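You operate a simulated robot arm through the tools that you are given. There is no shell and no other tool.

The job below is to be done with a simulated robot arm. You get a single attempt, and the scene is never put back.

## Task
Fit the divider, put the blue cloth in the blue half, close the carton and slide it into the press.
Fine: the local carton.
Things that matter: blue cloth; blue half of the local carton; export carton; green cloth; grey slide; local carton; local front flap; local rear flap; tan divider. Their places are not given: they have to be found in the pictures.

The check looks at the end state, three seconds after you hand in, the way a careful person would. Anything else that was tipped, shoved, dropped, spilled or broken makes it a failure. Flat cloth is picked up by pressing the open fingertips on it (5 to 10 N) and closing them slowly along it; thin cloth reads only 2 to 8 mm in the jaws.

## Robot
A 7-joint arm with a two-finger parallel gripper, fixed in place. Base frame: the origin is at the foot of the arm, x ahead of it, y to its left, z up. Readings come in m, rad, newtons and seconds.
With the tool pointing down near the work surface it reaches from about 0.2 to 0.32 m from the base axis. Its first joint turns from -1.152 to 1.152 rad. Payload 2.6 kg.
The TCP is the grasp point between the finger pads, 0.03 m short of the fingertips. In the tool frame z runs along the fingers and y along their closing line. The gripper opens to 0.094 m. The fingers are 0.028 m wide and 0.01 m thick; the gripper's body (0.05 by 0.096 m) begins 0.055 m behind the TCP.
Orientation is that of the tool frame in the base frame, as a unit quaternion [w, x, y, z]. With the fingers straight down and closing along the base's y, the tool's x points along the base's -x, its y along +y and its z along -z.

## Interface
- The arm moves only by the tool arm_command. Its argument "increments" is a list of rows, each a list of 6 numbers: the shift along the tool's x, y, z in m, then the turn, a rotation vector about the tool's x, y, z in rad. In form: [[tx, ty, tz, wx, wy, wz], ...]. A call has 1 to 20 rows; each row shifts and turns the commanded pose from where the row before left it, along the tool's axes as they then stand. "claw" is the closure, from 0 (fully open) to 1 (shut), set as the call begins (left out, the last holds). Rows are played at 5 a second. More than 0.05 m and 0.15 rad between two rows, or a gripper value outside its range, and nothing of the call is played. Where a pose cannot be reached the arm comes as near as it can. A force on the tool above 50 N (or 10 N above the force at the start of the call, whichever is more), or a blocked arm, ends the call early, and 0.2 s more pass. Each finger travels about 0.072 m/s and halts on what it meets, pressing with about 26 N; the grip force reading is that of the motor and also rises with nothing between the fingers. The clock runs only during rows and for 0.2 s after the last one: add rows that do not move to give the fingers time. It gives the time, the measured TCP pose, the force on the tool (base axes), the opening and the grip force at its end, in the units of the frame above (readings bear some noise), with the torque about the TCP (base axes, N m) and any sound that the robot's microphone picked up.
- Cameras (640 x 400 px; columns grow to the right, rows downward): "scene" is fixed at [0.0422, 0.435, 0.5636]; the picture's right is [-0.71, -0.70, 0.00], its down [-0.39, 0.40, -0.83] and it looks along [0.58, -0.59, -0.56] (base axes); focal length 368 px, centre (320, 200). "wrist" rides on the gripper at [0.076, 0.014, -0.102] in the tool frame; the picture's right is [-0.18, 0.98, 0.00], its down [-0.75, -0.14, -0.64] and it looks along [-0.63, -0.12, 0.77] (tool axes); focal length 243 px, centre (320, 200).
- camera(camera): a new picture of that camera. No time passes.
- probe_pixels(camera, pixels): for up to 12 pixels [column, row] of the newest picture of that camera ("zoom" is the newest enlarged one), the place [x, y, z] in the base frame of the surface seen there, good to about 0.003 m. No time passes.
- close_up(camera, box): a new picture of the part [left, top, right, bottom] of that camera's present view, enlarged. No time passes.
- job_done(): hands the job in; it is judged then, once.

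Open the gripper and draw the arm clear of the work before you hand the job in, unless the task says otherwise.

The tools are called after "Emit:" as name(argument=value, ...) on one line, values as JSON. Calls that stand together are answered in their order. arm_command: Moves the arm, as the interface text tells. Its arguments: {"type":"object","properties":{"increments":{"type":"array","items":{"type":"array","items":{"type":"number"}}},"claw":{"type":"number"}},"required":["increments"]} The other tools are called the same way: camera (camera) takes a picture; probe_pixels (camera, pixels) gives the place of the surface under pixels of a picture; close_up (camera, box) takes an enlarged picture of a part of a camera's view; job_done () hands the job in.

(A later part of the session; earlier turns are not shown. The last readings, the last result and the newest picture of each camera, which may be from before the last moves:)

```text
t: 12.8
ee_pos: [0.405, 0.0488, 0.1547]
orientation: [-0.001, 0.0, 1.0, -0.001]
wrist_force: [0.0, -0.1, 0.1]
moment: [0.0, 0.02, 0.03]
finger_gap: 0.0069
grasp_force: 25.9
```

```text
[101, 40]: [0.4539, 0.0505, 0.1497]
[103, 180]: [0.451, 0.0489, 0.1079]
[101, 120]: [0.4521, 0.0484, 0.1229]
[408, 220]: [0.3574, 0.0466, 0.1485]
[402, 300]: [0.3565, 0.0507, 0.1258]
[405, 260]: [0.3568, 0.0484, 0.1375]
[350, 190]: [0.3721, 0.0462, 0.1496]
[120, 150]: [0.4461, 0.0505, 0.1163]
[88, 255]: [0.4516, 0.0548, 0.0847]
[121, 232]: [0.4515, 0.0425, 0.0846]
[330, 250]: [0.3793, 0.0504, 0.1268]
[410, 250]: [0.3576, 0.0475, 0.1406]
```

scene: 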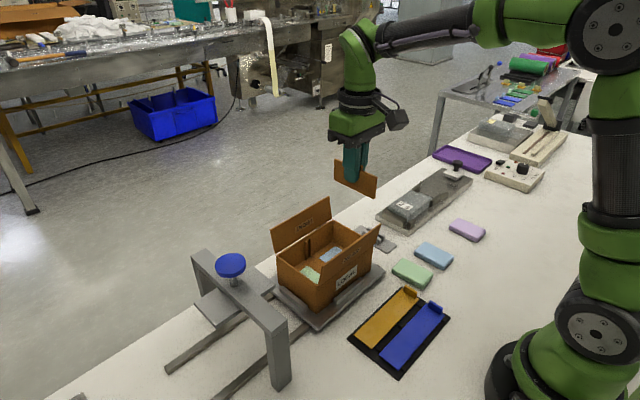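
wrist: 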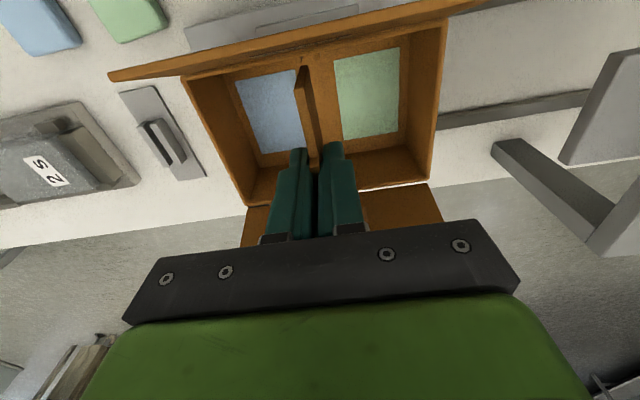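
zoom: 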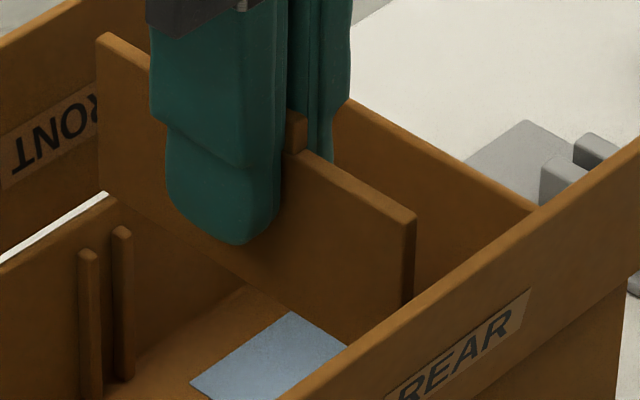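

The divider spans x≈0.356–0.4525 (centre ≈0.4045) and y≈0.048, versus slot centre (0.403, 0.049). I correct by −1.5 mm in x and +0.9 mm in y, then lower gently past the rib tops.

Emit:
arm_command(increments=[[0.0015, 0.0009, 0, 0, 0, 0], [0, 0, 0.005, 0, 0, 0], [0, 0, 0.005, 0, 0, 0], [0, 0, 0.004, 0, 0, 0], [0, 0, 0.003, 0, 0, 0], [0, 0, 0.003, 0, 0, 0], [0, 0, 0.003, 0, 0, 0], [0, 0, 0.003, 0, 0, 0], [0, 0, 0, 0, 0, 0]], claw=1.0)

Emit:
close_up(camera="wrist", box=[270, 35, 350, 90])

Emit:
close_up(camera="scene", box=[300, 210, 370, 260])

```text
t: 14.8
ee_pos: [0.4044, 0.0498, 0.1286]
orientation: [0.0, 0.001, 1.0, 0.0]
wrist_force: [-0.5, -0.1, 0.1]
moment: [0.0, -0.02, -0.01]
finger_gap: 0.0069
grasp_force: 26.1
```

```text
7.27 times, centred on (310, 62) of wrist
```

zoom: 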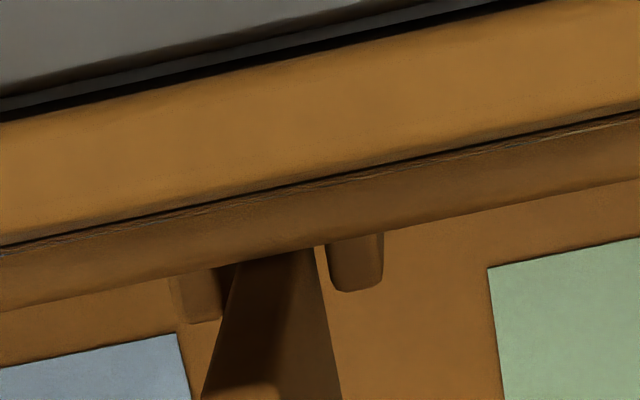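

```text
8.00 times, centred on (335, 235) of scene
```

zoom: 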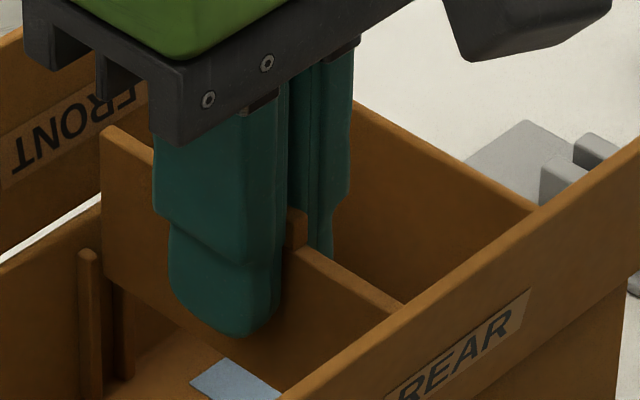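

No contact force, and the rear end sits between the rear ribs. I probe the front end against the front ribs since it looks barely engaged there.

Emit:
close_up(camera="scene", box=[302, 220, 332, 262])

Emit:
probe_pixels(camera="scene", pixels=[[308.6, 226], [308.4, 232], [308.8, 238], [306.2, 242], [305, 245], [305.5, 250], [307, 247], [311, 248]])

```text
9.52 times, centred on (317, 241) of scene
```

zoom: 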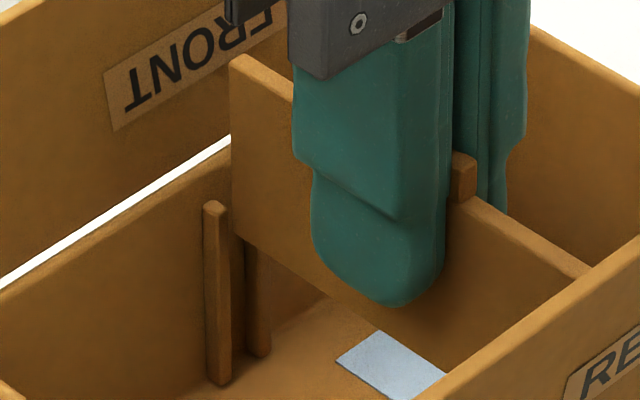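

```text
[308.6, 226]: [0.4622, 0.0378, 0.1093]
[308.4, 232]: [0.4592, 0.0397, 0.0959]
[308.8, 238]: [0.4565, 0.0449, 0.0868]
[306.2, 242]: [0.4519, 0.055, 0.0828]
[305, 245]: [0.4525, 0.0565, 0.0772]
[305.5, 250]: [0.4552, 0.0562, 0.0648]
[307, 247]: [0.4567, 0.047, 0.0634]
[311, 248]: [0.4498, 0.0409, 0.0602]
```

Image geometry gives a ~4.7 mm plate in a ~7.7 mm gap; a small shift of +0.5 mm y and +0.8 mm x centres it. I then lower in small steps toward the floor (TCP ≈0.089).

Emit:
arm_command(increments=[[-0.0008, 0.0005, 0, 0, 0, 0], [0, 0, 0.005, 0, 0, 0], [0, 0, 0.005, 0, 0, 0], [0, 0, 0.005, 0, 0, 0], [0, 0, 0.005, 0, 0, 0], [0, 0, 0.005, 0, 0, 0], [0, 0, 0.005, 0, 0, 0], [0, 0, 0.004, 0, 0, 0], [0, 0, 0.003, 0, 0, 0], [0, 0, 0, 0, 0, 0]], claw=1.0)

Emit:
camera(camera="wrist")

Emit:
close_up(camera="scene", box=[270, 180, 390, 290])

```text
t: 17.0
ee_pos: [0.4046, 0.0508, 0.0914]
orientation: [0.0, 0.0, 1.0, 0.0]
wrist_force: [-0.2, 0.3, -1.2]
moment: [-0.01, -0.03, -0.04]
finger_gap: 0.007
grasp_force: 26.3
```

```text
taken
```

wrist: 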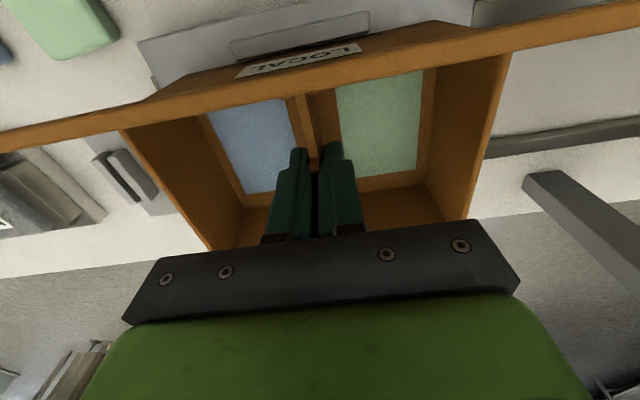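

```text
3.64 times, centred on (330, 235) of scene
```

zoom: 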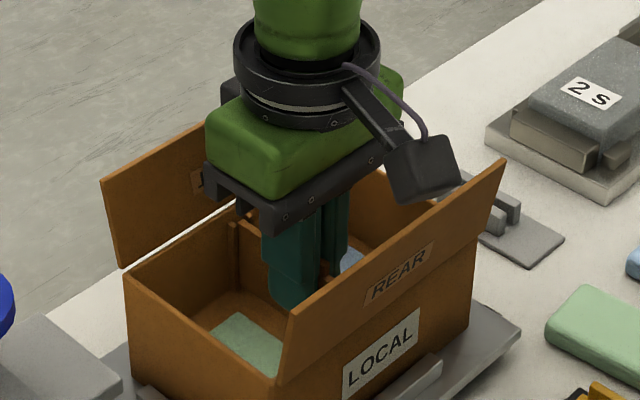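

No contact yet (−1.2 N) and the divider is in the slot. I lower the last few millimetres in 1 mm steps to find the floor.

Emit:
arm_command(increments=[[0, 0, 0.001, 0, 0, 0], [0, 0, 0.001, 0, 0, 0], [0, 0, 0.001, 0, 0, 0], [0, 0, 0, 0, 0, 0]], claw=1.0)

```text
t: 18.0
ee_pos: [0.4041, 0.0506, 0.0891]
orientation: [0.0, 0.001, 1.0, 0.0]
wrist_force: [0.4, -0.8, 0.2]
moment: [0.02, 0.01, 0.01]
finger_gap: 0.007
grasp_force: 26.1
```

Still no contact at z≈0.089. I continue down in 1 mm steps.

Emit:
arm_command(increments=[[0, 0, 0.001, 0, 0, 0], [0, 0, 0.001, 0, 0, 0], [0, 0, 0, 0, 0, 0]], claw=1.0)

Emit:
close_up(camera="scene", box=[295, 215, 345, 265])

Emit:
close_up(camera="wrist", box=[260, 70, 370, 160])

```text
t: 18.8
ee_pos: [0.4047, 0.051, 0.0869]
orientation: [0.002, 0.001, 1.0, 0.0]
wrist_force: [0.0, 0.1, 6.0]
moment: [0.0, 0.08, -0.01]
finger_gap: 0.0071
grasp_force: 26.2
```

```text
8.00 times, centred on (320, 240) of scene
```

zoom: 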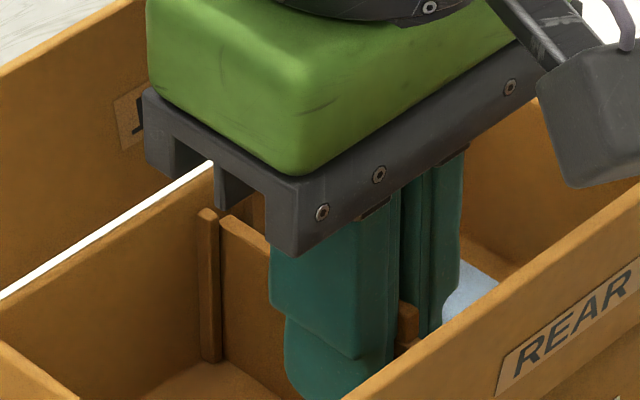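

```text
4.44 times, centred on (315, 115) of wrist
```

zoom: 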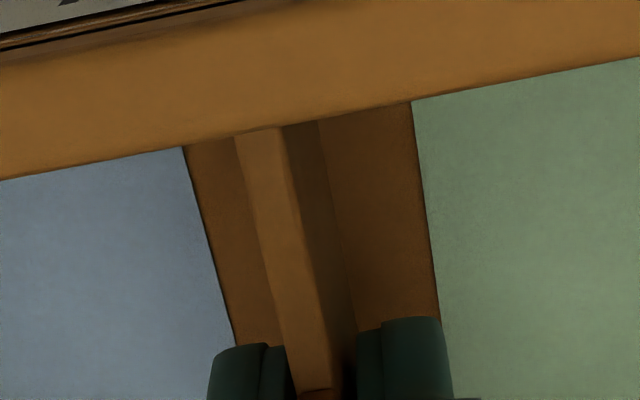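

Contact of 6 N at z≈0.087 matches the floor height, and the front edge sits behind the rib. I open the fingers partway and lift clear.

Emit:
arm_command(increments=[[0, 0, -0.0005, 0, 0, 0], [0, 0, 0, 0, 0, 0], [0, 0, 0, 0, 0, 0], [0, 0, 0, 0, 0, 0]], claw=0.7)

Emit:
close_up(camera="wrist", box=[240, 70, 390, 190])

```text
t: 19.8
ee_pos: [0.4046, 0.0509, 0.0879]
orientation: [0.001, -0.001, 1.0, 0.0]
wrist_force: [-0.4, -0.5, -0.1]
moment: [-0.02, 0.01, 0.03]
finger_gap: 0.028
grasp_force: 0.0
```

```text
3.33 times, centred on (315, 130) of wrist
```

zoom: 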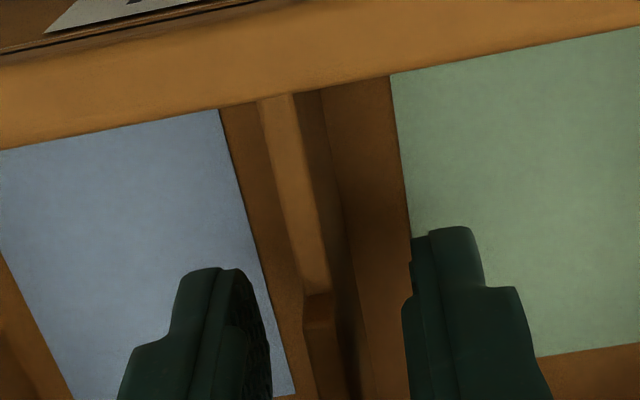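

The divider stands freely between the open fingers. I lift straight up to z≈0.25.

Emit:
arm_command(increments=[[0, 0, -0.01, 0, 0, 0], [0, 0, -0.02, 0, 0, 0], [0, 0, -0.025, 0, 0, 0], [0, 0, -0.025, 0, 0, 0], [0, 0, -0.025, 0, 0, 0], [0, 0, -0.03, 0, 0, 0], [0, 0, -0.03, 0, 0, 0], [0, 0, 0, 0, 0, 0]], claw=0.7)

Emit:
camera(camera="wrist")

Emit:
close_up(camera="scene", box=[260, 190, 390, 290])

```text
t: 21.6
ee_pos: [0.404, 0.0509, 0.2536]
orientation: [0.001, 0.001, 1.0, 0.001]
wrist_force: [-0.1, 0.6, 0.1]
moment: [-0.02, 0.02, 0.02]
finger_gap: 0.0282
grasp_force: 0.1
```

```text
taken
```

wrist: 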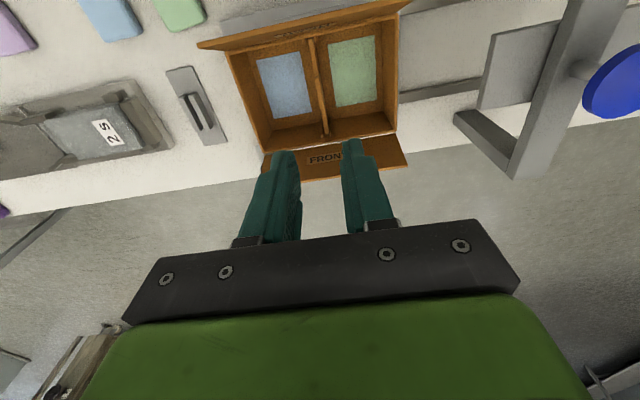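

```text
4.00 times, centred on (325, 240) of scene
```

zoom: 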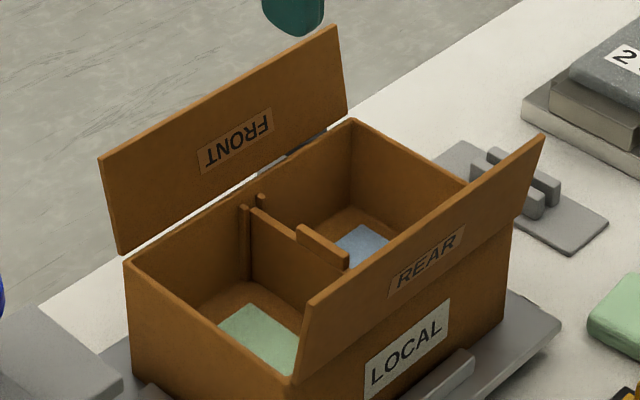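

The divider is seated between both rib pairs. Next I move over the blue cloth at about (0.287, −0.174), staying high, with the gripper opening fully.

Emit:
arm_command(increments=[[0.02, -0.03, 0, 0, 0, 0], [0.02, -0.035, 0, 0, 0, 0], [0.02, -0.04, 0, 0, 0, 0], [0.02, -0.04, 0, 0, 0, 0], [0.02, -0.04, 0, 0, 0, 0], [0.017, -0.04, 0, 0, 0, 0], [0, 0, 0.02, 0, 0, 0], [0, 0, 0.02, 0, 0, 0], [0, 0, 0, 0, 0, 0]], claw=0.1)

Emit:
camera(camera="wrist")

Emit:
close_up(camera="scene", box=[380, 180, 500, 300])

```text
t: 23.6
ee_pos: [0.2869, -0.175, 0.2121]
orientation: [0.001, 0.0, 1.0, 0.0]
wrist_force: [0.8, -0.1, -1.0]
moment: [-0.06, -0.02, 0.03]
finger_gap: 0.0845
grasp_force: 0.1
```

```text
taken
```

wrist: 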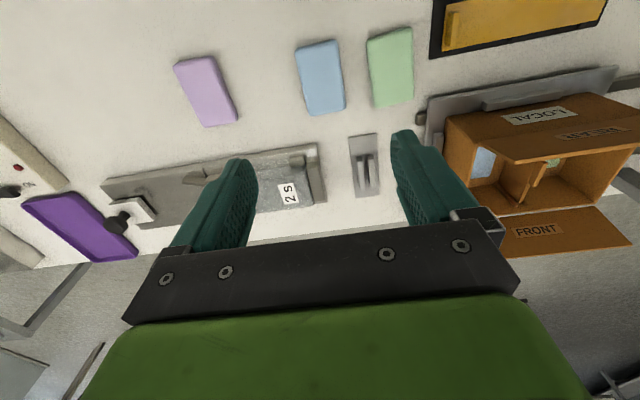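

```text
3.33 times, centred on (440, 240) of scene
```

zoom: 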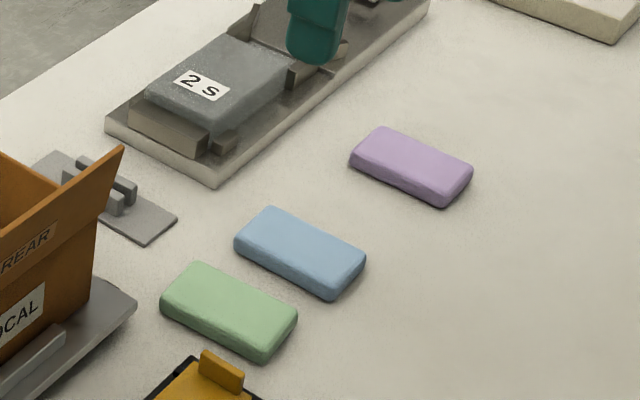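

The blue pad is at wrist (320,78). I zoom and probe its top corners and edges.

Emit:
close_up(camera="wrist", box=[270, 25, 430, 125])

Emit:
probe_pixels(camera="zoom", pixels=[[110, 85], [270, 65], [165, 355], [295, 325], [125, 200], [280, 190], [200, 200], [195, 75], [230, 345], [400, 60], [480, 290], [420, 180]])

```text
4.00 times, centred on (350, 75) of wrist
```

zoom: 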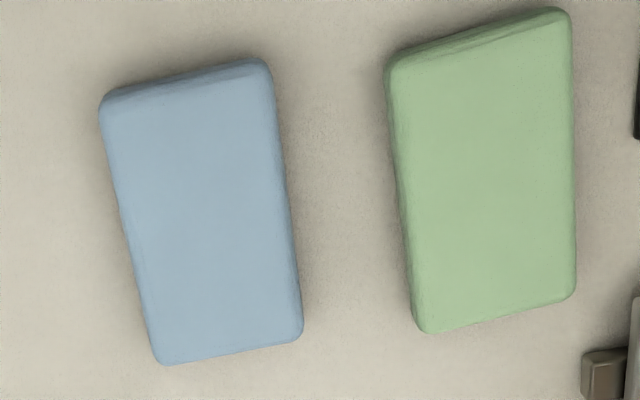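

```text
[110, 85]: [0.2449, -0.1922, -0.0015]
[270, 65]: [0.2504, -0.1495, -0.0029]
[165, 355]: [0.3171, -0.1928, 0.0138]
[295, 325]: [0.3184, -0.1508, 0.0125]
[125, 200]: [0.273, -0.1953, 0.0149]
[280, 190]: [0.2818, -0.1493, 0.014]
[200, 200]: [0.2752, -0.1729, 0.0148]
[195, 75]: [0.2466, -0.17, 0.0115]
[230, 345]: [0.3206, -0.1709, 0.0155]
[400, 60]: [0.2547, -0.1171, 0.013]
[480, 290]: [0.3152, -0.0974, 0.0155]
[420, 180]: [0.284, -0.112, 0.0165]
```

Blue pad: x 0.246–0.320, y −0.195 to −0.149, top z≈0.0145, aligned with the axes; green's near edge is y≈−0.119. Before picking, I look at the wrist camera housing in the scene view to learn its clearance for later placing beside the rear flap.

Emit:
camera(camera="scene")

Emit:
close_up(camera="scene", box=[400, 80, 540, 210])

```text
taken
```

scene: 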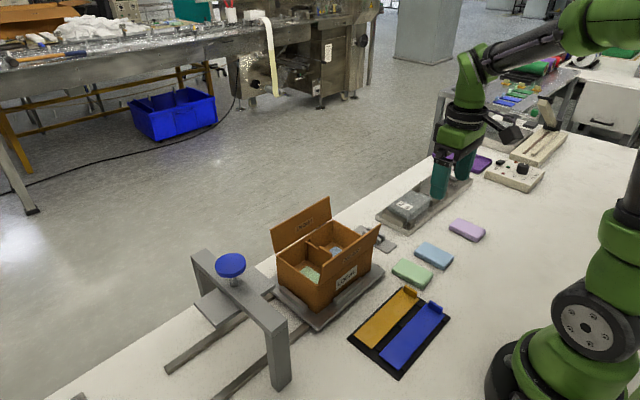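

```text
3.08 times, centred on (470, 145) of scene
```

zoom: 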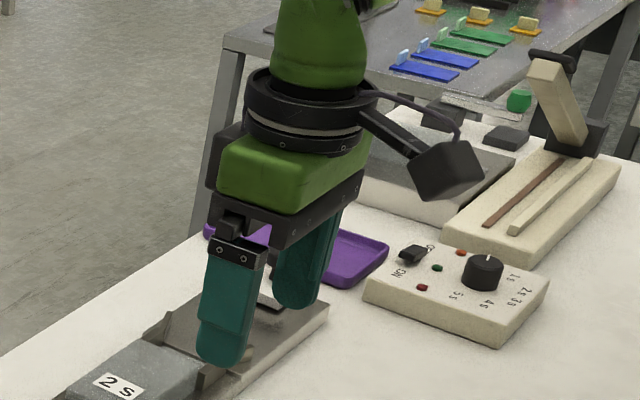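

I probe the camera housing corners.

Emit:
probe_pixels(camera="zoom", pixels=[[410, 188], [432, 200], [478, 187], [440, 147], [470, 145], [445, 180], [425, 170], [465, 165], [480, 170], [412, 170]])

```text
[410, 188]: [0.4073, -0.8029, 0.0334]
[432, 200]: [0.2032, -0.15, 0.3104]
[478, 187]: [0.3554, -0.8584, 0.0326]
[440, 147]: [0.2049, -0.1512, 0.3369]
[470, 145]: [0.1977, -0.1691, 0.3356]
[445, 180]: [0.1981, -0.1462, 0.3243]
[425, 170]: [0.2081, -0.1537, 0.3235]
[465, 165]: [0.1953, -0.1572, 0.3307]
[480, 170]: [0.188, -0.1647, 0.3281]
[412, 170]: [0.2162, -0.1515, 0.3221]
```

The housing's lowest corner is ~0.095 m above the TCP, so it clears the rear flap when placing. I align over the blue pad with a 65 mm gap and descend to z≈0.06 first.

Emit:
arm_command(increments=[[0.003, 0.003, 0.02, 0, 0, 0], [0, 0, 0.025, 0, 0, 0], [0, 0, 0.025, 0, 0, 0], [0, 0, 0.025, 0, 0, 0], [0, 0, 0.025, 0, 0, 0], [0, 0, 0.02, 0, 0, 0], [0, 0, 0.012, 0, 0, 0], [0, 0, 0, 0, 0, 0]], claw=0.31)

Emit:
camera(camera="wrist")

Emit:
close_up(camera="scene", box=[380, 200, 480, 300])

```text
t: 25.4
ee_pos: [0.2844, -0.1715, 0.0617]
orientation: [0.001, 0.0, 1.0, 0.0]
wrist_force: [0.5, 0.3, 0.3]
moment: [0.01, 0.04, 0.01]
finger_gap: 0.0648
grasp_force: 0.1
```

```text
taken
```

wrist: 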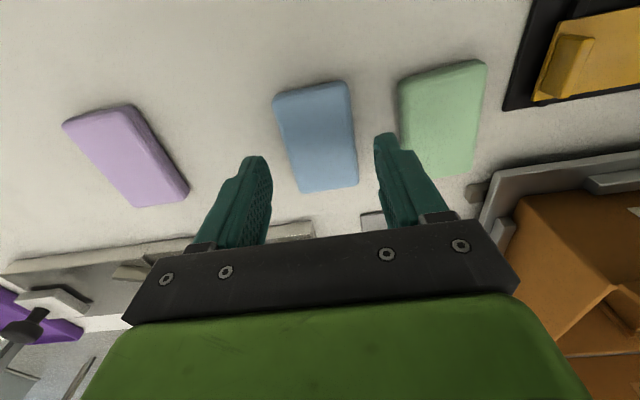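

```text
4.00 times, centred on (430, 250) of scene
```

zoom: 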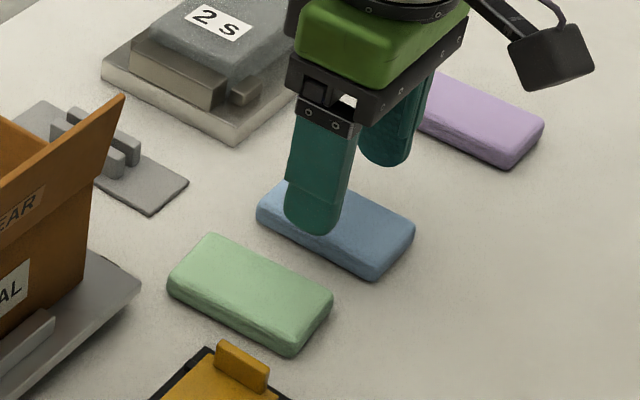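

Both fingers straddle the blue pad with ~1 cm clearance to the green one. I descend to fingertips ~4 mm above the table.

Emit:
arm_command(increments=[[0, 0, 0.01, 0, 0, 0], [0, 0, 0.008, 0, 0, 0], [0, 0, 0.005, 0, 0, 0], [0, 0, 0.004, 0, 0, 0], [0, 0, 0, 0, 0, 0]], claw=0.31)

Emit:
camera(camera="wrist")

```text
t: 26.6
ee_pos: [0.2834, -0.1713, 0.0329]
orientation: [0.0, 0.0, 1.0, 0.0]
wrist_force: [0.2, 0.0, -0.5]
moment: [0.0, -0.02, 0.0]
finger_gap: 0.065
grasp_force: 0.1
```

```text
taken
```

wrist: 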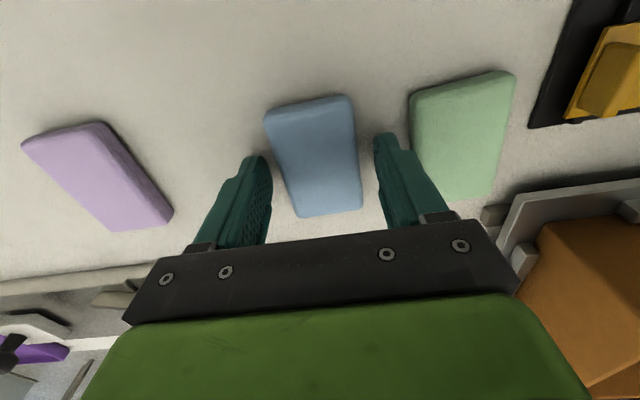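

The fingertips are at table level either side of the blue pad with no contact. I close the fingers on its sides.

Emit:
arm_command(increments=[[0, 0, 0, 0, 0, 0], [0, 0, 0, 0, 0, 0], [0, 0, 0, 0, 0, 0], [0, 0, 0, 0, 0, 0], [0, 0, 0, 0, 0, 0]], claw=0.7)

Emit:
camera(camera="wrist")

Emit:
close_up(camera="scene", box=[380, 200, 480, 300])

```text
t: 27.8
ee_pos: [0.2844, -0.172, 0.0336]
orientation: [0.0, 0.0, 1.0, 0.0]
wrist_force: [-0.4, 0.0, -0.6]
moment: [-0.02, -0.02, -0.06]
finger_gap: 0.0462
grasp_force: 26.1
```

```text
taken
```

wrist: 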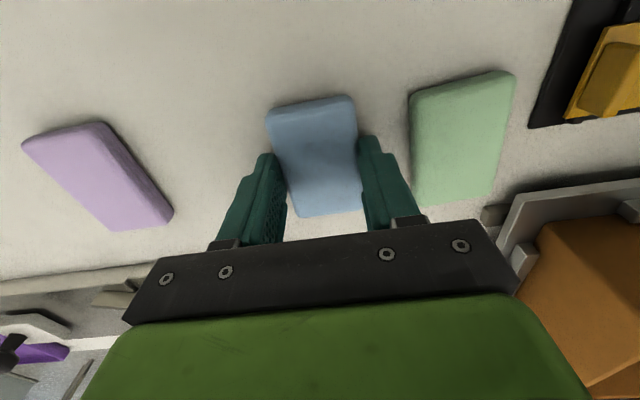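

```text
4.00 times, centred on (430, 250) of scene
```

zoom: 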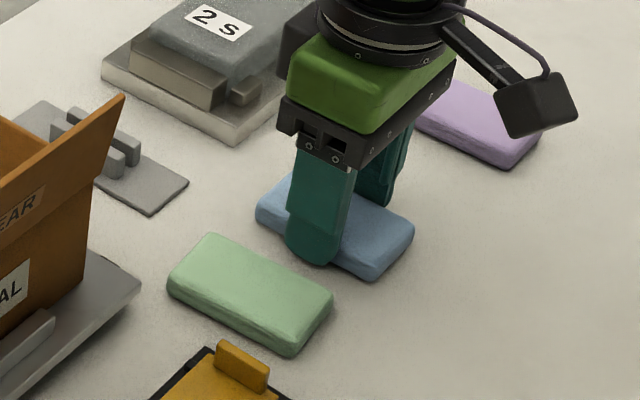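

Gripped at 46 mm with 26 N; the pad is firm. I lift it slowly to z≈0.10 and check.

Emit:
arm_command(increments=[[0, 0, -0.005, 0, 0, 0], [0, 0, -0.01, 0, 0, 0], [0, 0, -0.015, 0, 0, 0], [0, 0, -0.02, 0, 0, 0], [0, 0, -0.02, 0, 0, 0], [0, 0, 0, 0, 0, 0]], claw=0.7)

Emit:
camera(camera="wrist")

Emit:
close_up(camera="scene", box=[380, 160, 500, 290])

```text
t: 29.2
ee_pos: [0.2851, -0.1701, 0.1028]
orientation: [0.0, -0.001, 1.0, -0.001]
wrist_force: [-0.5, -0.2, 0.0]
moment: [0.0, -0.02, 0.0]
finger_gap: 0.0461
grasp_force: 26.1
```

```text
taken
```

wrist: 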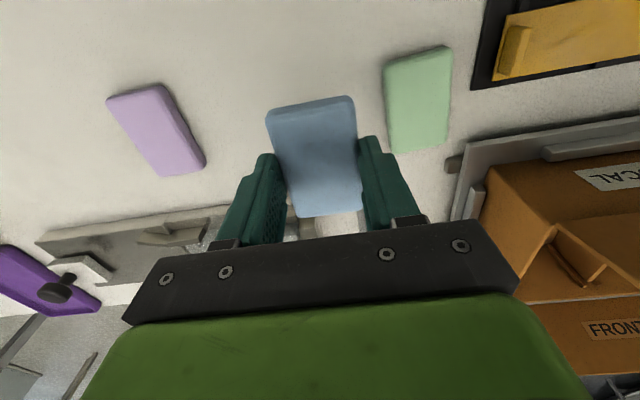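

```text
3.08 times, centred on (440, 225) of scene
```

zoom: 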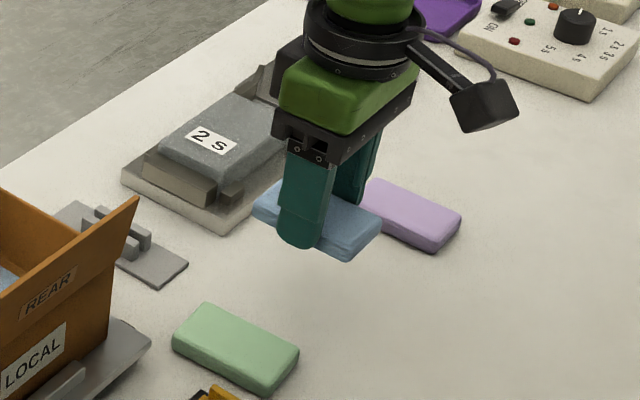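

The blue pad is securely held. I raise to z≈0.24 and carry it above the blue half at about (0.404, 0.010).

Emit:
arm_command(increments=[[0, 0, -0.03, 0, 0, 0], [0, 0, -0.035, 0, 0, 0], [0, 0, -0.035, 0, 0, 0], [0, 0, -0.037, 0, 0, 0], [-0.015, 0.025, 0, 0, 0, 0], [-0.02, 0.031, 0, 0, 0, 0], [-0.02, 0.031, 0, 0, 0, 0], [-0.02, 0.031, 0, 0, 0, 0], [-0.02, 0.031, 0, 0, 0, 0], [-0.024, 0.031, 0, 0, 0, 0], [0, 0, 0, 0, 0, 0], [0, 0, 0, 0, 0, 0]], claw=0.7)

Emit:
camera(camera="wrist")

Emit:
close_up(camera="scene", box=[260, 130, 400, 290])

```text
t: 31.8
ee_pos: [0.4046, 0.0092, 0.2413]
orientation: [0.0, 0.0, 1.0, 0.0]
wrist_force: [0.2, 0.6, -0.8]
moment: [-0.03, 0.02, -0.01]
finger_gap: 0.0462
grasp_force: 25.9
```

```text
taken
```

wrist: 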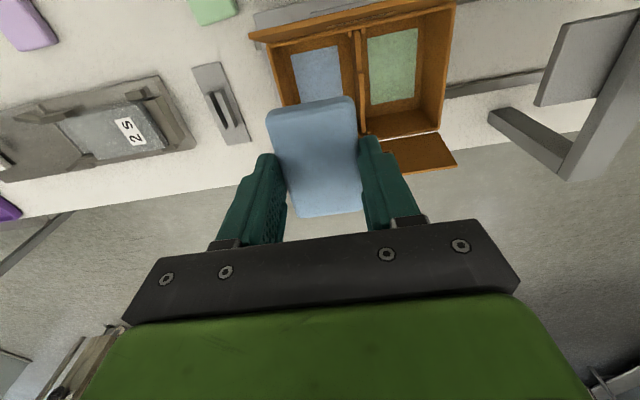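

```text
2.50 times, centred on (330, 210) of scene
```

zoom: 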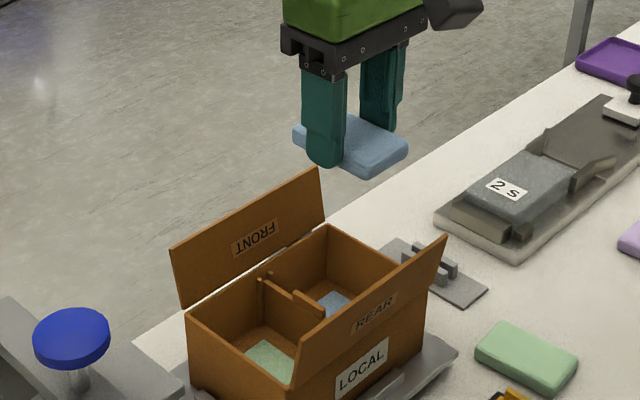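

I zoom on the blue half in the wrist view to measure the −y wall and the divider face.

Emit:
close_up(camera="wrist", box=[250, 10, 400, 105])

Emit:
probe_pixels(camera="zoom", pixels=[[90, 170], [105, 230], [115, 280], [125, 240], [135, 300], [440, 110], [450, 160], [460, 220], [465, 280], [430, 100], [475, 300], [455, 130]])

Emit:
close_up(camera="scene", box=[300, 215, 380, 275])

Emit:
probe_pixels(camera="zoom", pixels=[[320, 100], [400, 110], [460, 130], [440, 60], [500, 90], [150, 200], [200, 240], [250, 250], [100, 180], [280, 270]])

```text
4.21 times, centred on (325, 58) of wrist
```

zoom: 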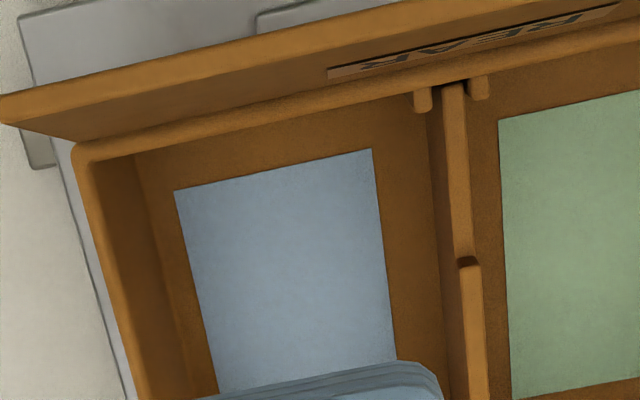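

```text
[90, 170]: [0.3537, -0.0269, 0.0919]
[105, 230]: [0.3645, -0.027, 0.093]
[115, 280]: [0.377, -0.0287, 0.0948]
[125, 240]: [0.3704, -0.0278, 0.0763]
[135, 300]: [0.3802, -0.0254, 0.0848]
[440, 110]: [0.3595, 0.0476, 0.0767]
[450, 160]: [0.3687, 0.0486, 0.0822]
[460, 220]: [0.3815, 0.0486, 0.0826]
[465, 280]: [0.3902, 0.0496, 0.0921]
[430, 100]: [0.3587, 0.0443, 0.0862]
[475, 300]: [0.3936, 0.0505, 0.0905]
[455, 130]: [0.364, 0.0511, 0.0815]
```

```text
6.67 times, centred on (340, 245) of scene
```

zoom: 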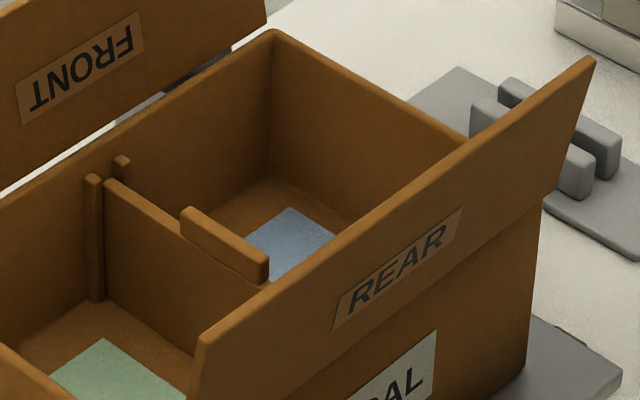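

```text
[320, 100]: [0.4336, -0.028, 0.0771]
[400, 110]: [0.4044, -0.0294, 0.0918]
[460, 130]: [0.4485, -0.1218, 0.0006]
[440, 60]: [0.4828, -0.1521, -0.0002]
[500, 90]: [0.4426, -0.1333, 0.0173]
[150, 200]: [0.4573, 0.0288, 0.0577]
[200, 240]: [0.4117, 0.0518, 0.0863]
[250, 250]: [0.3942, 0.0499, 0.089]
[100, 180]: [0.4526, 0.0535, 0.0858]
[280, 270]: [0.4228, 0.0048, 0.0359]
```

The −y inner wall is y≈−0.0268 and the divider face ≈0.047, so the half centre is y≈0.010 with ~3.7 mm clearance each side. I probe the held pad and fingers to calibrate.

Emit:
close_up(camera="wrist", box=[230, 85, 410, 225])

Emit:
probe_pixels(camera="zoom", pixels=[[140, 110], [430, 80], [170, 280], [450, 240], [290, 130], [200, 380], [420, 370], [130, 80], [415, 60], [160, 230], [445, 200], [300, 300]])

```text
2.86 times, centred on (320, 155) of wrist
```

zoom: 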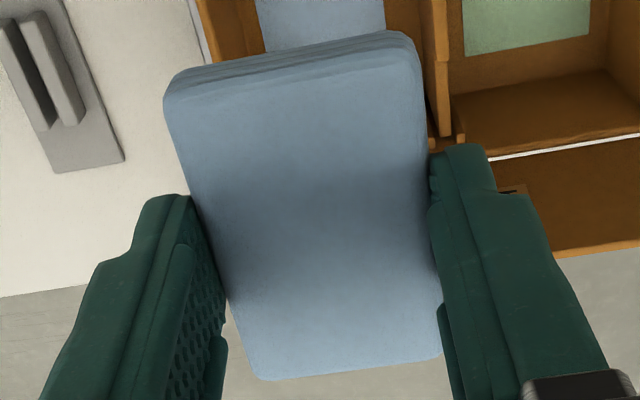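

```text
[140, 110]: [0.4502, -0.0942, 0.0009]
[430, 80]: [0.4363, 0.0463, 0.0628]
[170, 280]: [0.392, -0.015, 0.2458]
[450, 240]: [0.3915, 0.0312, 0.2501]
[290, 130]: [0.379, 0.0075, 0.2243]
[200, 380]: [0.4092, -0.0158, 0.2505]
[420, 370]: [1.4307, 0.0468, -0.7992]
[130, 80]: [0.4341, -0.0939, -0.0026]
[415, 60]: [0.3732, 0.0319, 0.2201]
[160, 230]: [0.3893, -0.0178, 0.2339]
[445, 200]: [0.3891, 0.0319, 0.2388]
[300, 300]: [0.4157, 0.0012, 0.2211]
```

Pad centre reads y≈0.008–0.009, so I shift +1.5 mm in y and descend until the fingertips are just above the rim.

Emit:
arm_command(increments=[[0, 0.0015, 0.01, 0, 0, 0], [0, 0, 0.02, 0, 0, 0], [0, 0, 0.02, 0, 0, 0], [0, 0, 0.02, 0, 0, 0], [0, 0, 0.02, 0, 0, 0], [0, 0, 0.018, 0, 0, 0], [0, 0, 0, 0, 0, 0], [0, 0, 0, 0, 0, 0]], claw=0.7)

Emit:
camera(camera="wrist")

Emit:
close_up(camera="scene", box=[290, 180, 390, 280])

```text
t: 33.6
ee_pos: [0.4036, 0.0104, 0.1327]
orientation: [0.0, 0.0, 1.0, -0.001]
wrist_force: [1.0, -0.1, 0.4]
moment: [0.02, 0.04, 0.0]
finger_gap: 0.0463
grasp_force: 26.1
```

```text
taken
```

wrist: 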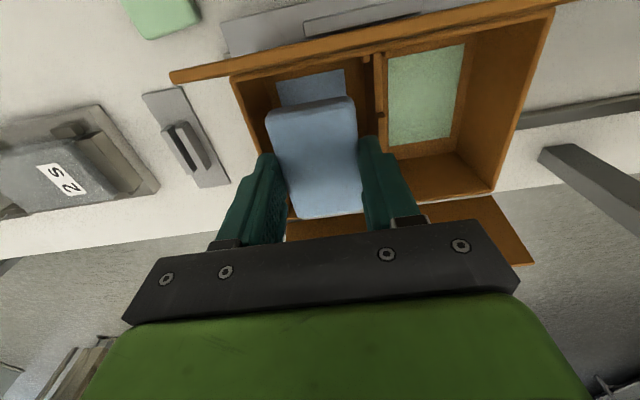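

```text
4.00 times, centred on (340, 230) of scene
```

zoom: 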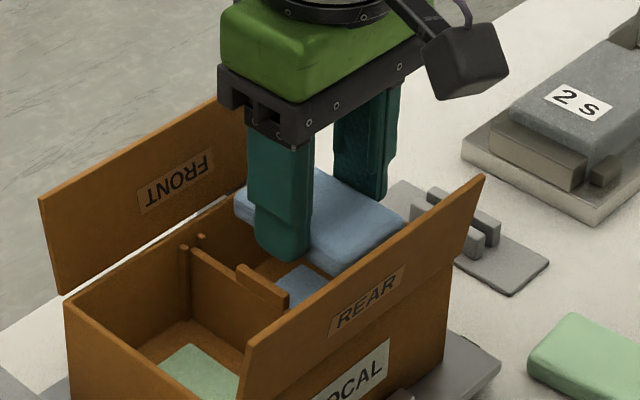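

Fingertips are now just above the rim. I zoom on the left finger vs. −y rim and the right finger vs. the divider.

Emit:
close_up(camera="wrist", box=[220, 60, 400, 220])

Emit:
close_up(camera="scene", box=[315, 215, 365, 260])

```text
2.50 times, centred on (310, 140) of wrist
```

zoom: 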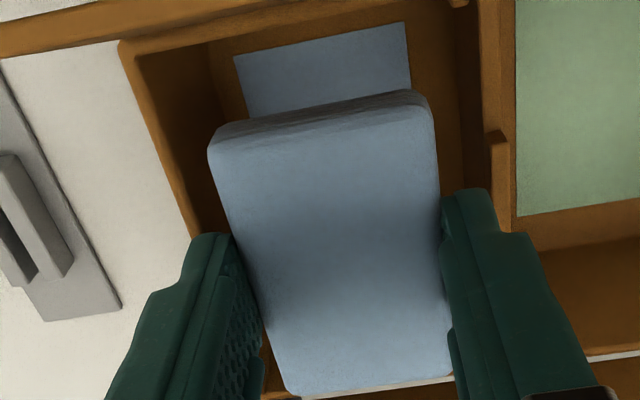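

```text
8.89 times, centred on (340, 238) of scene
```

zoom: 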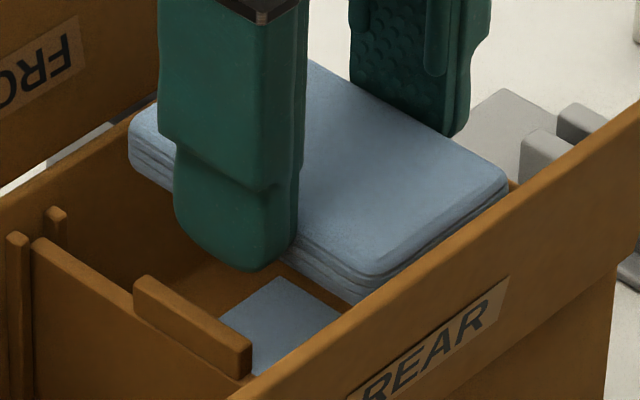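

I zoom tighter at the left fingertip against the rim.

Emit:
close_up(camera="wrist", box=[225, 100, 285, 170])

Emit:
probe_pixels(camera="zoom", pixels=[[160, 60], [185, 100], [205, 140], [220, 180], [230, 120], [250, 180], [235, 240], [260, 240], [280, 260], [220, 260], [300, 260], [200, 160]])

Emit:
close_up(camera="wrist", box=[340, 100, 420, 170])

Emit:
probe_pixels(camera="zoom", pixels=[[160, 200], [220, 200], [260, 200], [300, 120], [320, 80], [280, 100], [300, 60], [340, 150], [200, 250], [280, 250]])

```text
5.71 times, centred on (255, 135) of wrist
```

zoom: 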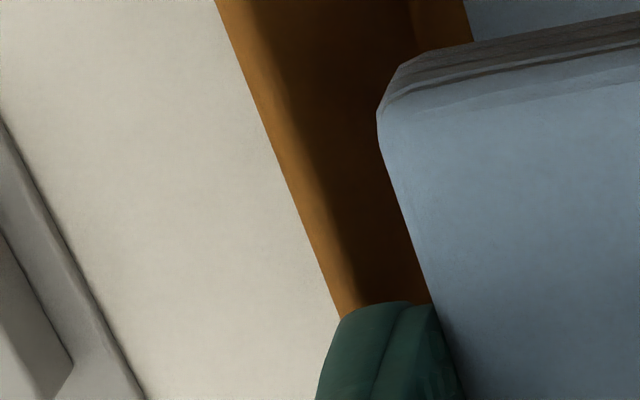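

```text
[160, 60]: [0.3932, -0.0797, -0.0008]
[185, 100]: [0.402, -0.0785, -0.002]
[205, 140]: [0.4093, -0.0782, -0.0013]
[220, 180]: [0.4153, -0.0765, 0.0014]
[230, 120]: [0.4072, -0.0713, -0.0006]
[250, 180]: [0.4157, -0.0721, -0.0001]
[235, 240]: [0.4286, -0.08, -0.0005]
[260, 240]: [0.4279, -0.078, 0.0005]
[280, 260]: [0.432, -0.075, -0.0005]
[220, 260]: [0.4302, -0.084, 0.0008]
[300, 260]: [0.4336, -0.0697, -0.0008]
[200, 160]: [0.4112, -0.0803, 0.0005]
```

```text
5.71 times, centred on (380, 135) of wrist
```

zoom: 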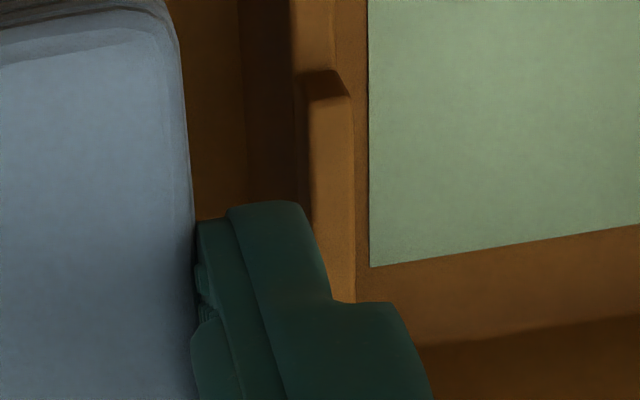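

```text
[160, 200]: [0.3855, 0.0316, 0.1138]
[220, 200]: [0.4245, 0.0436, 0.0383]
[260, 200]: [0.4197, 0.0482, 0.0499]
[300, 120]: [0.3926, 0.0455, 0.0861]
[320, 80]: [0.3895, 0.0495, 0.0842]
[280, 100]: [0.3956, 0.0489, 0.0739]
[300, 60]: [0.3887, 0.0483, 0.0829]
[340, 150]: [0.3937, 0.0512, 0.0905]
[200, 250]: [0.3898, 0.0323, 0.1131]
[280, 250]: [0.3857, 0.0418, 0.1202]
```

The lower finger section clears by ~3 mm per side, but the thicker upper part (about 21 mm above the tip) may meet the rim. I descend carefully in small steps to z≈0.105 and watch the force.

Emit:
arm_command(increments=[[0, 0, 0.004, 0, 0, 0], [0, 0, 0.004, 0, 0, 0], [0, 0, 0.004, 0, 0, 0], [0, 0, 0.004, 0, 0, 0], [0, 0, 0.004, 0, 0, 0], [0, 0, 0.004, 0, 0, 0], [0, 0, 0.002, 0, 0, 0], [0, 0, 0, 0, 0, 0]], claw=0.7)

Emit:
camera(camera="wrist")

Emit:
close_up(camera="scene", box=[305, 205, 375, 265])

Emit:
close_up(camera="wrist", box=[220, 90, 400, 220])

```text
t: 35.4
ee_pos: [0.4039, 0.0093, 0.1068]
orientation: [0.0, -0.001, 1.0, 0.001]
wrist_force: [0.4, -0.8, 0.2]
moment: [0.0, 0.0, 0.01]
finger_gap: 0.0463
grasp_force: 26.5
```

```text
taken
```

wrist: 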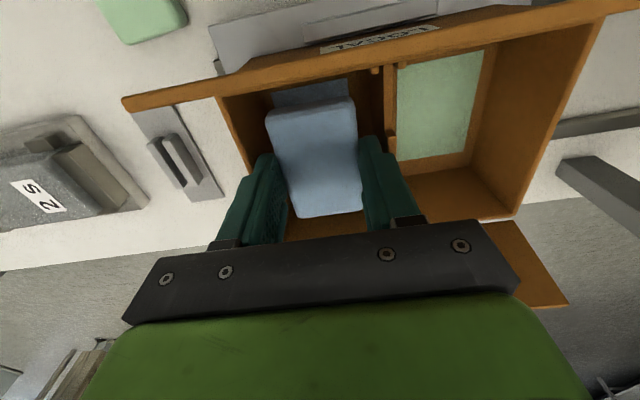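

```text
6.67 times, centred on (340, 235) of scene
```

zoom: 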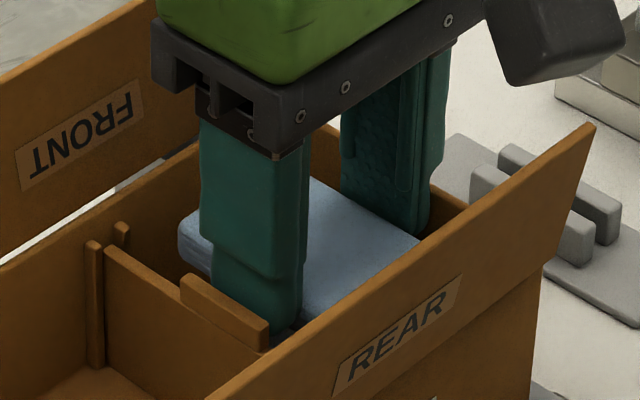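

```text
3.08 times, centred on (310, 155) of wrist
```

zoom: 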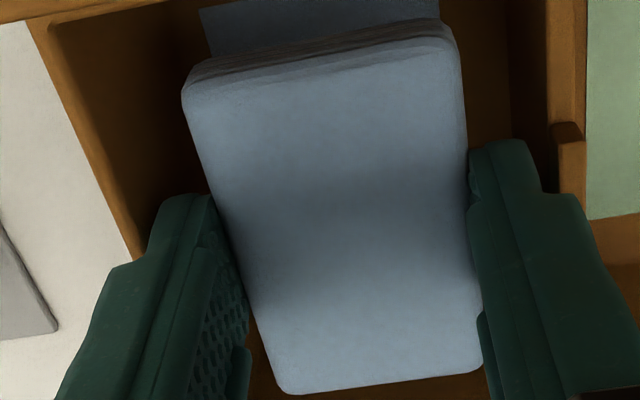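

Fingertips are ~15 mm below the rim with no contact. I continue in 1 mm steps, watching for any contact of the thick finger section.

Emit:
arm_command(increments=[[0, 0, 0.001, 0, 0, 0], [0, 0, 0.001, 0, 0, 0], [0, 0, 0.001, 0, 0, 0], [0, 0, 0.001, 0, 0, 0], [0, 0, 0, 0, 0, 0]], claw=0.7)

```text
t: 36.6
ee_pos: [0.4036, 0.0096, 0.1024]
orientation: [0.0, 0.0, 1.0, 0.001]
wrist_force: [-0.3, -0.9, -0.3]
moment: [-0.01, 0.0, 0.03]
finger_gap: 0.0464
grasp_force: 25.4
```

No contact at z≈0.102. I go 3 mm further in 1 mm steps.

Emit:
arm_command(increments=[[0, 0, 0.001, 0, 0, 0], [0, 0, 0.001, 0, 0, 0], [0, 0, 0.001, 0, 0, 0], [0, 0, 0, 0, 0, 0]], claw=0.7)

Emit:
close_up(camera="scene", box=[305, 205, 375, 265])

Emit:
close_up(camera="wrist", box=[220, 90, 400, 220])

```text
t: 37.6
ee_pos: [0.403, 0.0103, 0.0999]
orientation: [0.0, 0.0, 1.0, 0.0]
wrist_force: [0.6, -0.2, -0.4]
moment: [-0.02, 0.02, 0.0]
finger_gap: 0.0462
grasp_force: 25.7
```

```text
6.67 times, centred on (340, 235) of scene
```

zoom: 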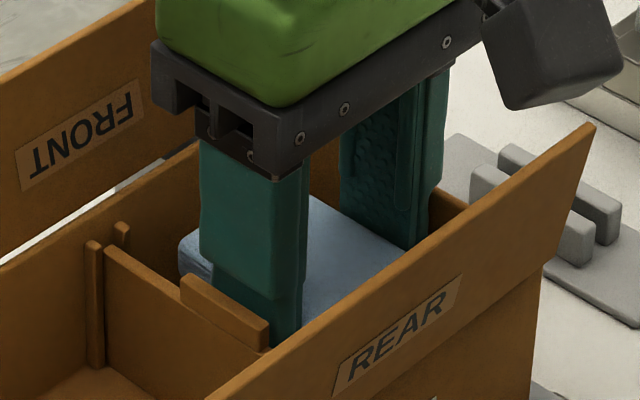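

```text
3.08 times, centred on (310, 155) of wrist
```

zoom: 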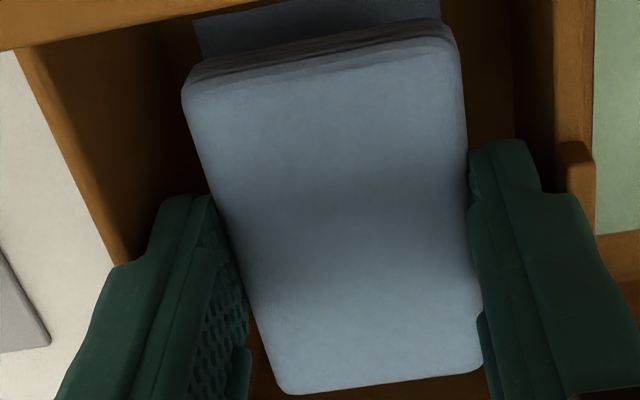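

Still no force. The thick section is nearing the tab and rim, so I go 2 mm more.

Emit:
arm_command(increments=[[0, 0, 0.001, 0, 0, 0], [0, 0, 0.001, 0, 0, 0], [0, 0, 0, 0, 0, 0]], claw=0.7)

```text
t: 38.4
ee_pos: [0.4034, 0.0098, 0.0964]
orientation: [0.0, 0.0, 1.0, 0.0]
wrist_force: [0.2, 0.5, 0.3]
moment: [0.0, -0.01, 0.04]
finger_gap: 0.0463
grasp_force: 26.5
```

Still free at z≈0.097. Another 2 mm, then I look again.

Emit:
arm_command(increments=[[0, 0, 0.001, 0, 0, 0], [0, 0, 0.001, 0, 0, 0], [0, 0, 0, 0, 0, 0]], claw=0.7)

Emit:
close_up(camera="scene", box=[305, 205, 375, 265])

Emit:
close_up(camera="wrist", box=[220, 90, 400, 220])

```text
t: 39.2
ee_pos: [0.4031, 0.0086, 0.0962]
orientation: [0.001, 0.0, 1.0, 0.001]
wrist_force: [-0.4, -1.2, 3.6]
moment: [-0.21, -0.02, -0.03]
finger_gap: 0.0464
grasp_force: 25.4
```

```text
6.67 times, centred on (340, 235) of scene
```

zoom: 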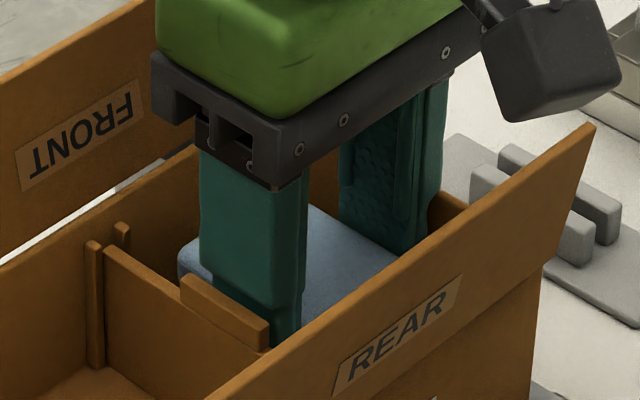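

```text
3.08 times, centred on (310, 155) of wrist
```

zoom: 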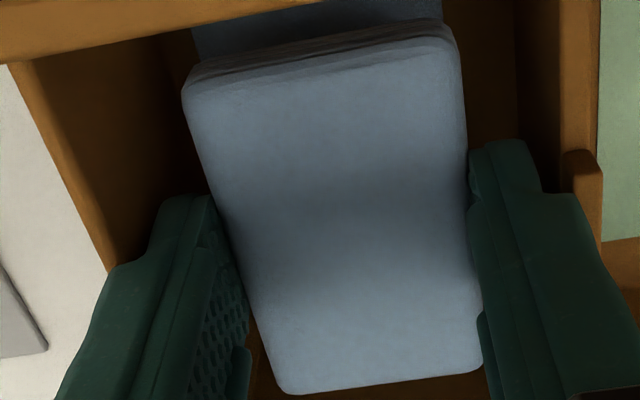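

Contact of 3.6 N appears on the −y rim side (thick finger section), so this is the lowest depth: pad bottom is ~26 mm above the floor. I back up 2 mm and open slightly so the pad settles between the fingers onto the floor.

Emit:
arm_command(increments=[[0, 0.0005, -0.002, 0, 0, 0], [0, 0, 0, 0, 0, 0]], claw=0.7)

Emit:
arm_command(increments=[[0, 0, 0, 0, 0, 0], [0, 0, 0, 0, 0, 0], [0, 0, 0, 0, 0, 0], [0, 0, 0, 0, 0, 0]], claw=0.46)

Emit:
camera(camera="wrist")

Emit:
close_up(camera="scene", box=[305, 205, 375, 265])

```text
t: 39.8
ee_pos: [0.4032, 0.0102, 0.0957]
orientation: [0.0, 0.001, 1.0, 0.0]
wrist_force: [0.0, 0.1, 0.5]
moment: [0.0, -0.03, -0.02]
finger_gap: 0.046
grasp_force: 25.6
```

```text
t: 40.8
ee_pos: [0.4026, 0.0107, 0.0987]
orientation: [0.0, 0.0, 1.0, 0.0]
wrist_force: [-0.6, 0.5, 0.6]
moment: [0.0, -0.01, 0.04]
finger_gap: 0.0508
grasp_force: 0.0
```

```text
taken
```

wrist: 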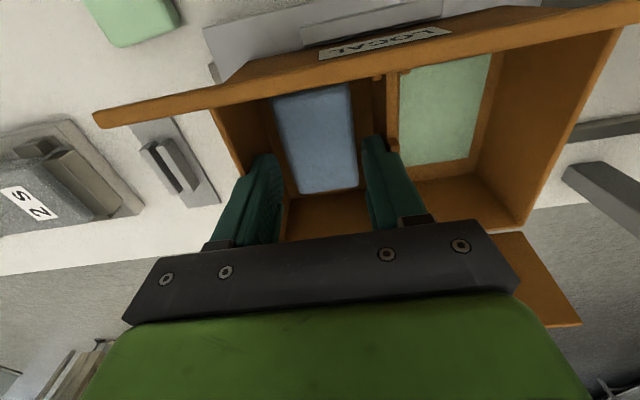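

```text
6.67 times, centred on (340, 235) of scene
```

zoom: 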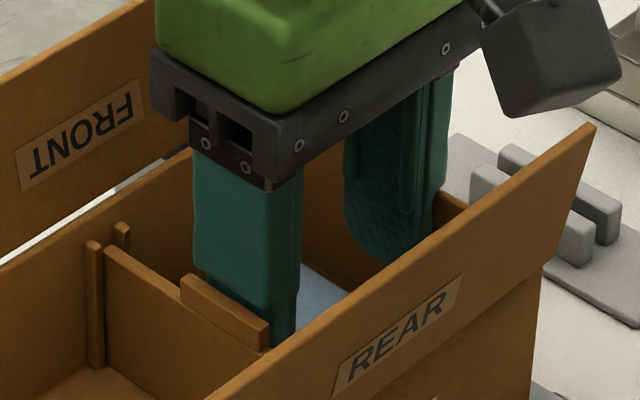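

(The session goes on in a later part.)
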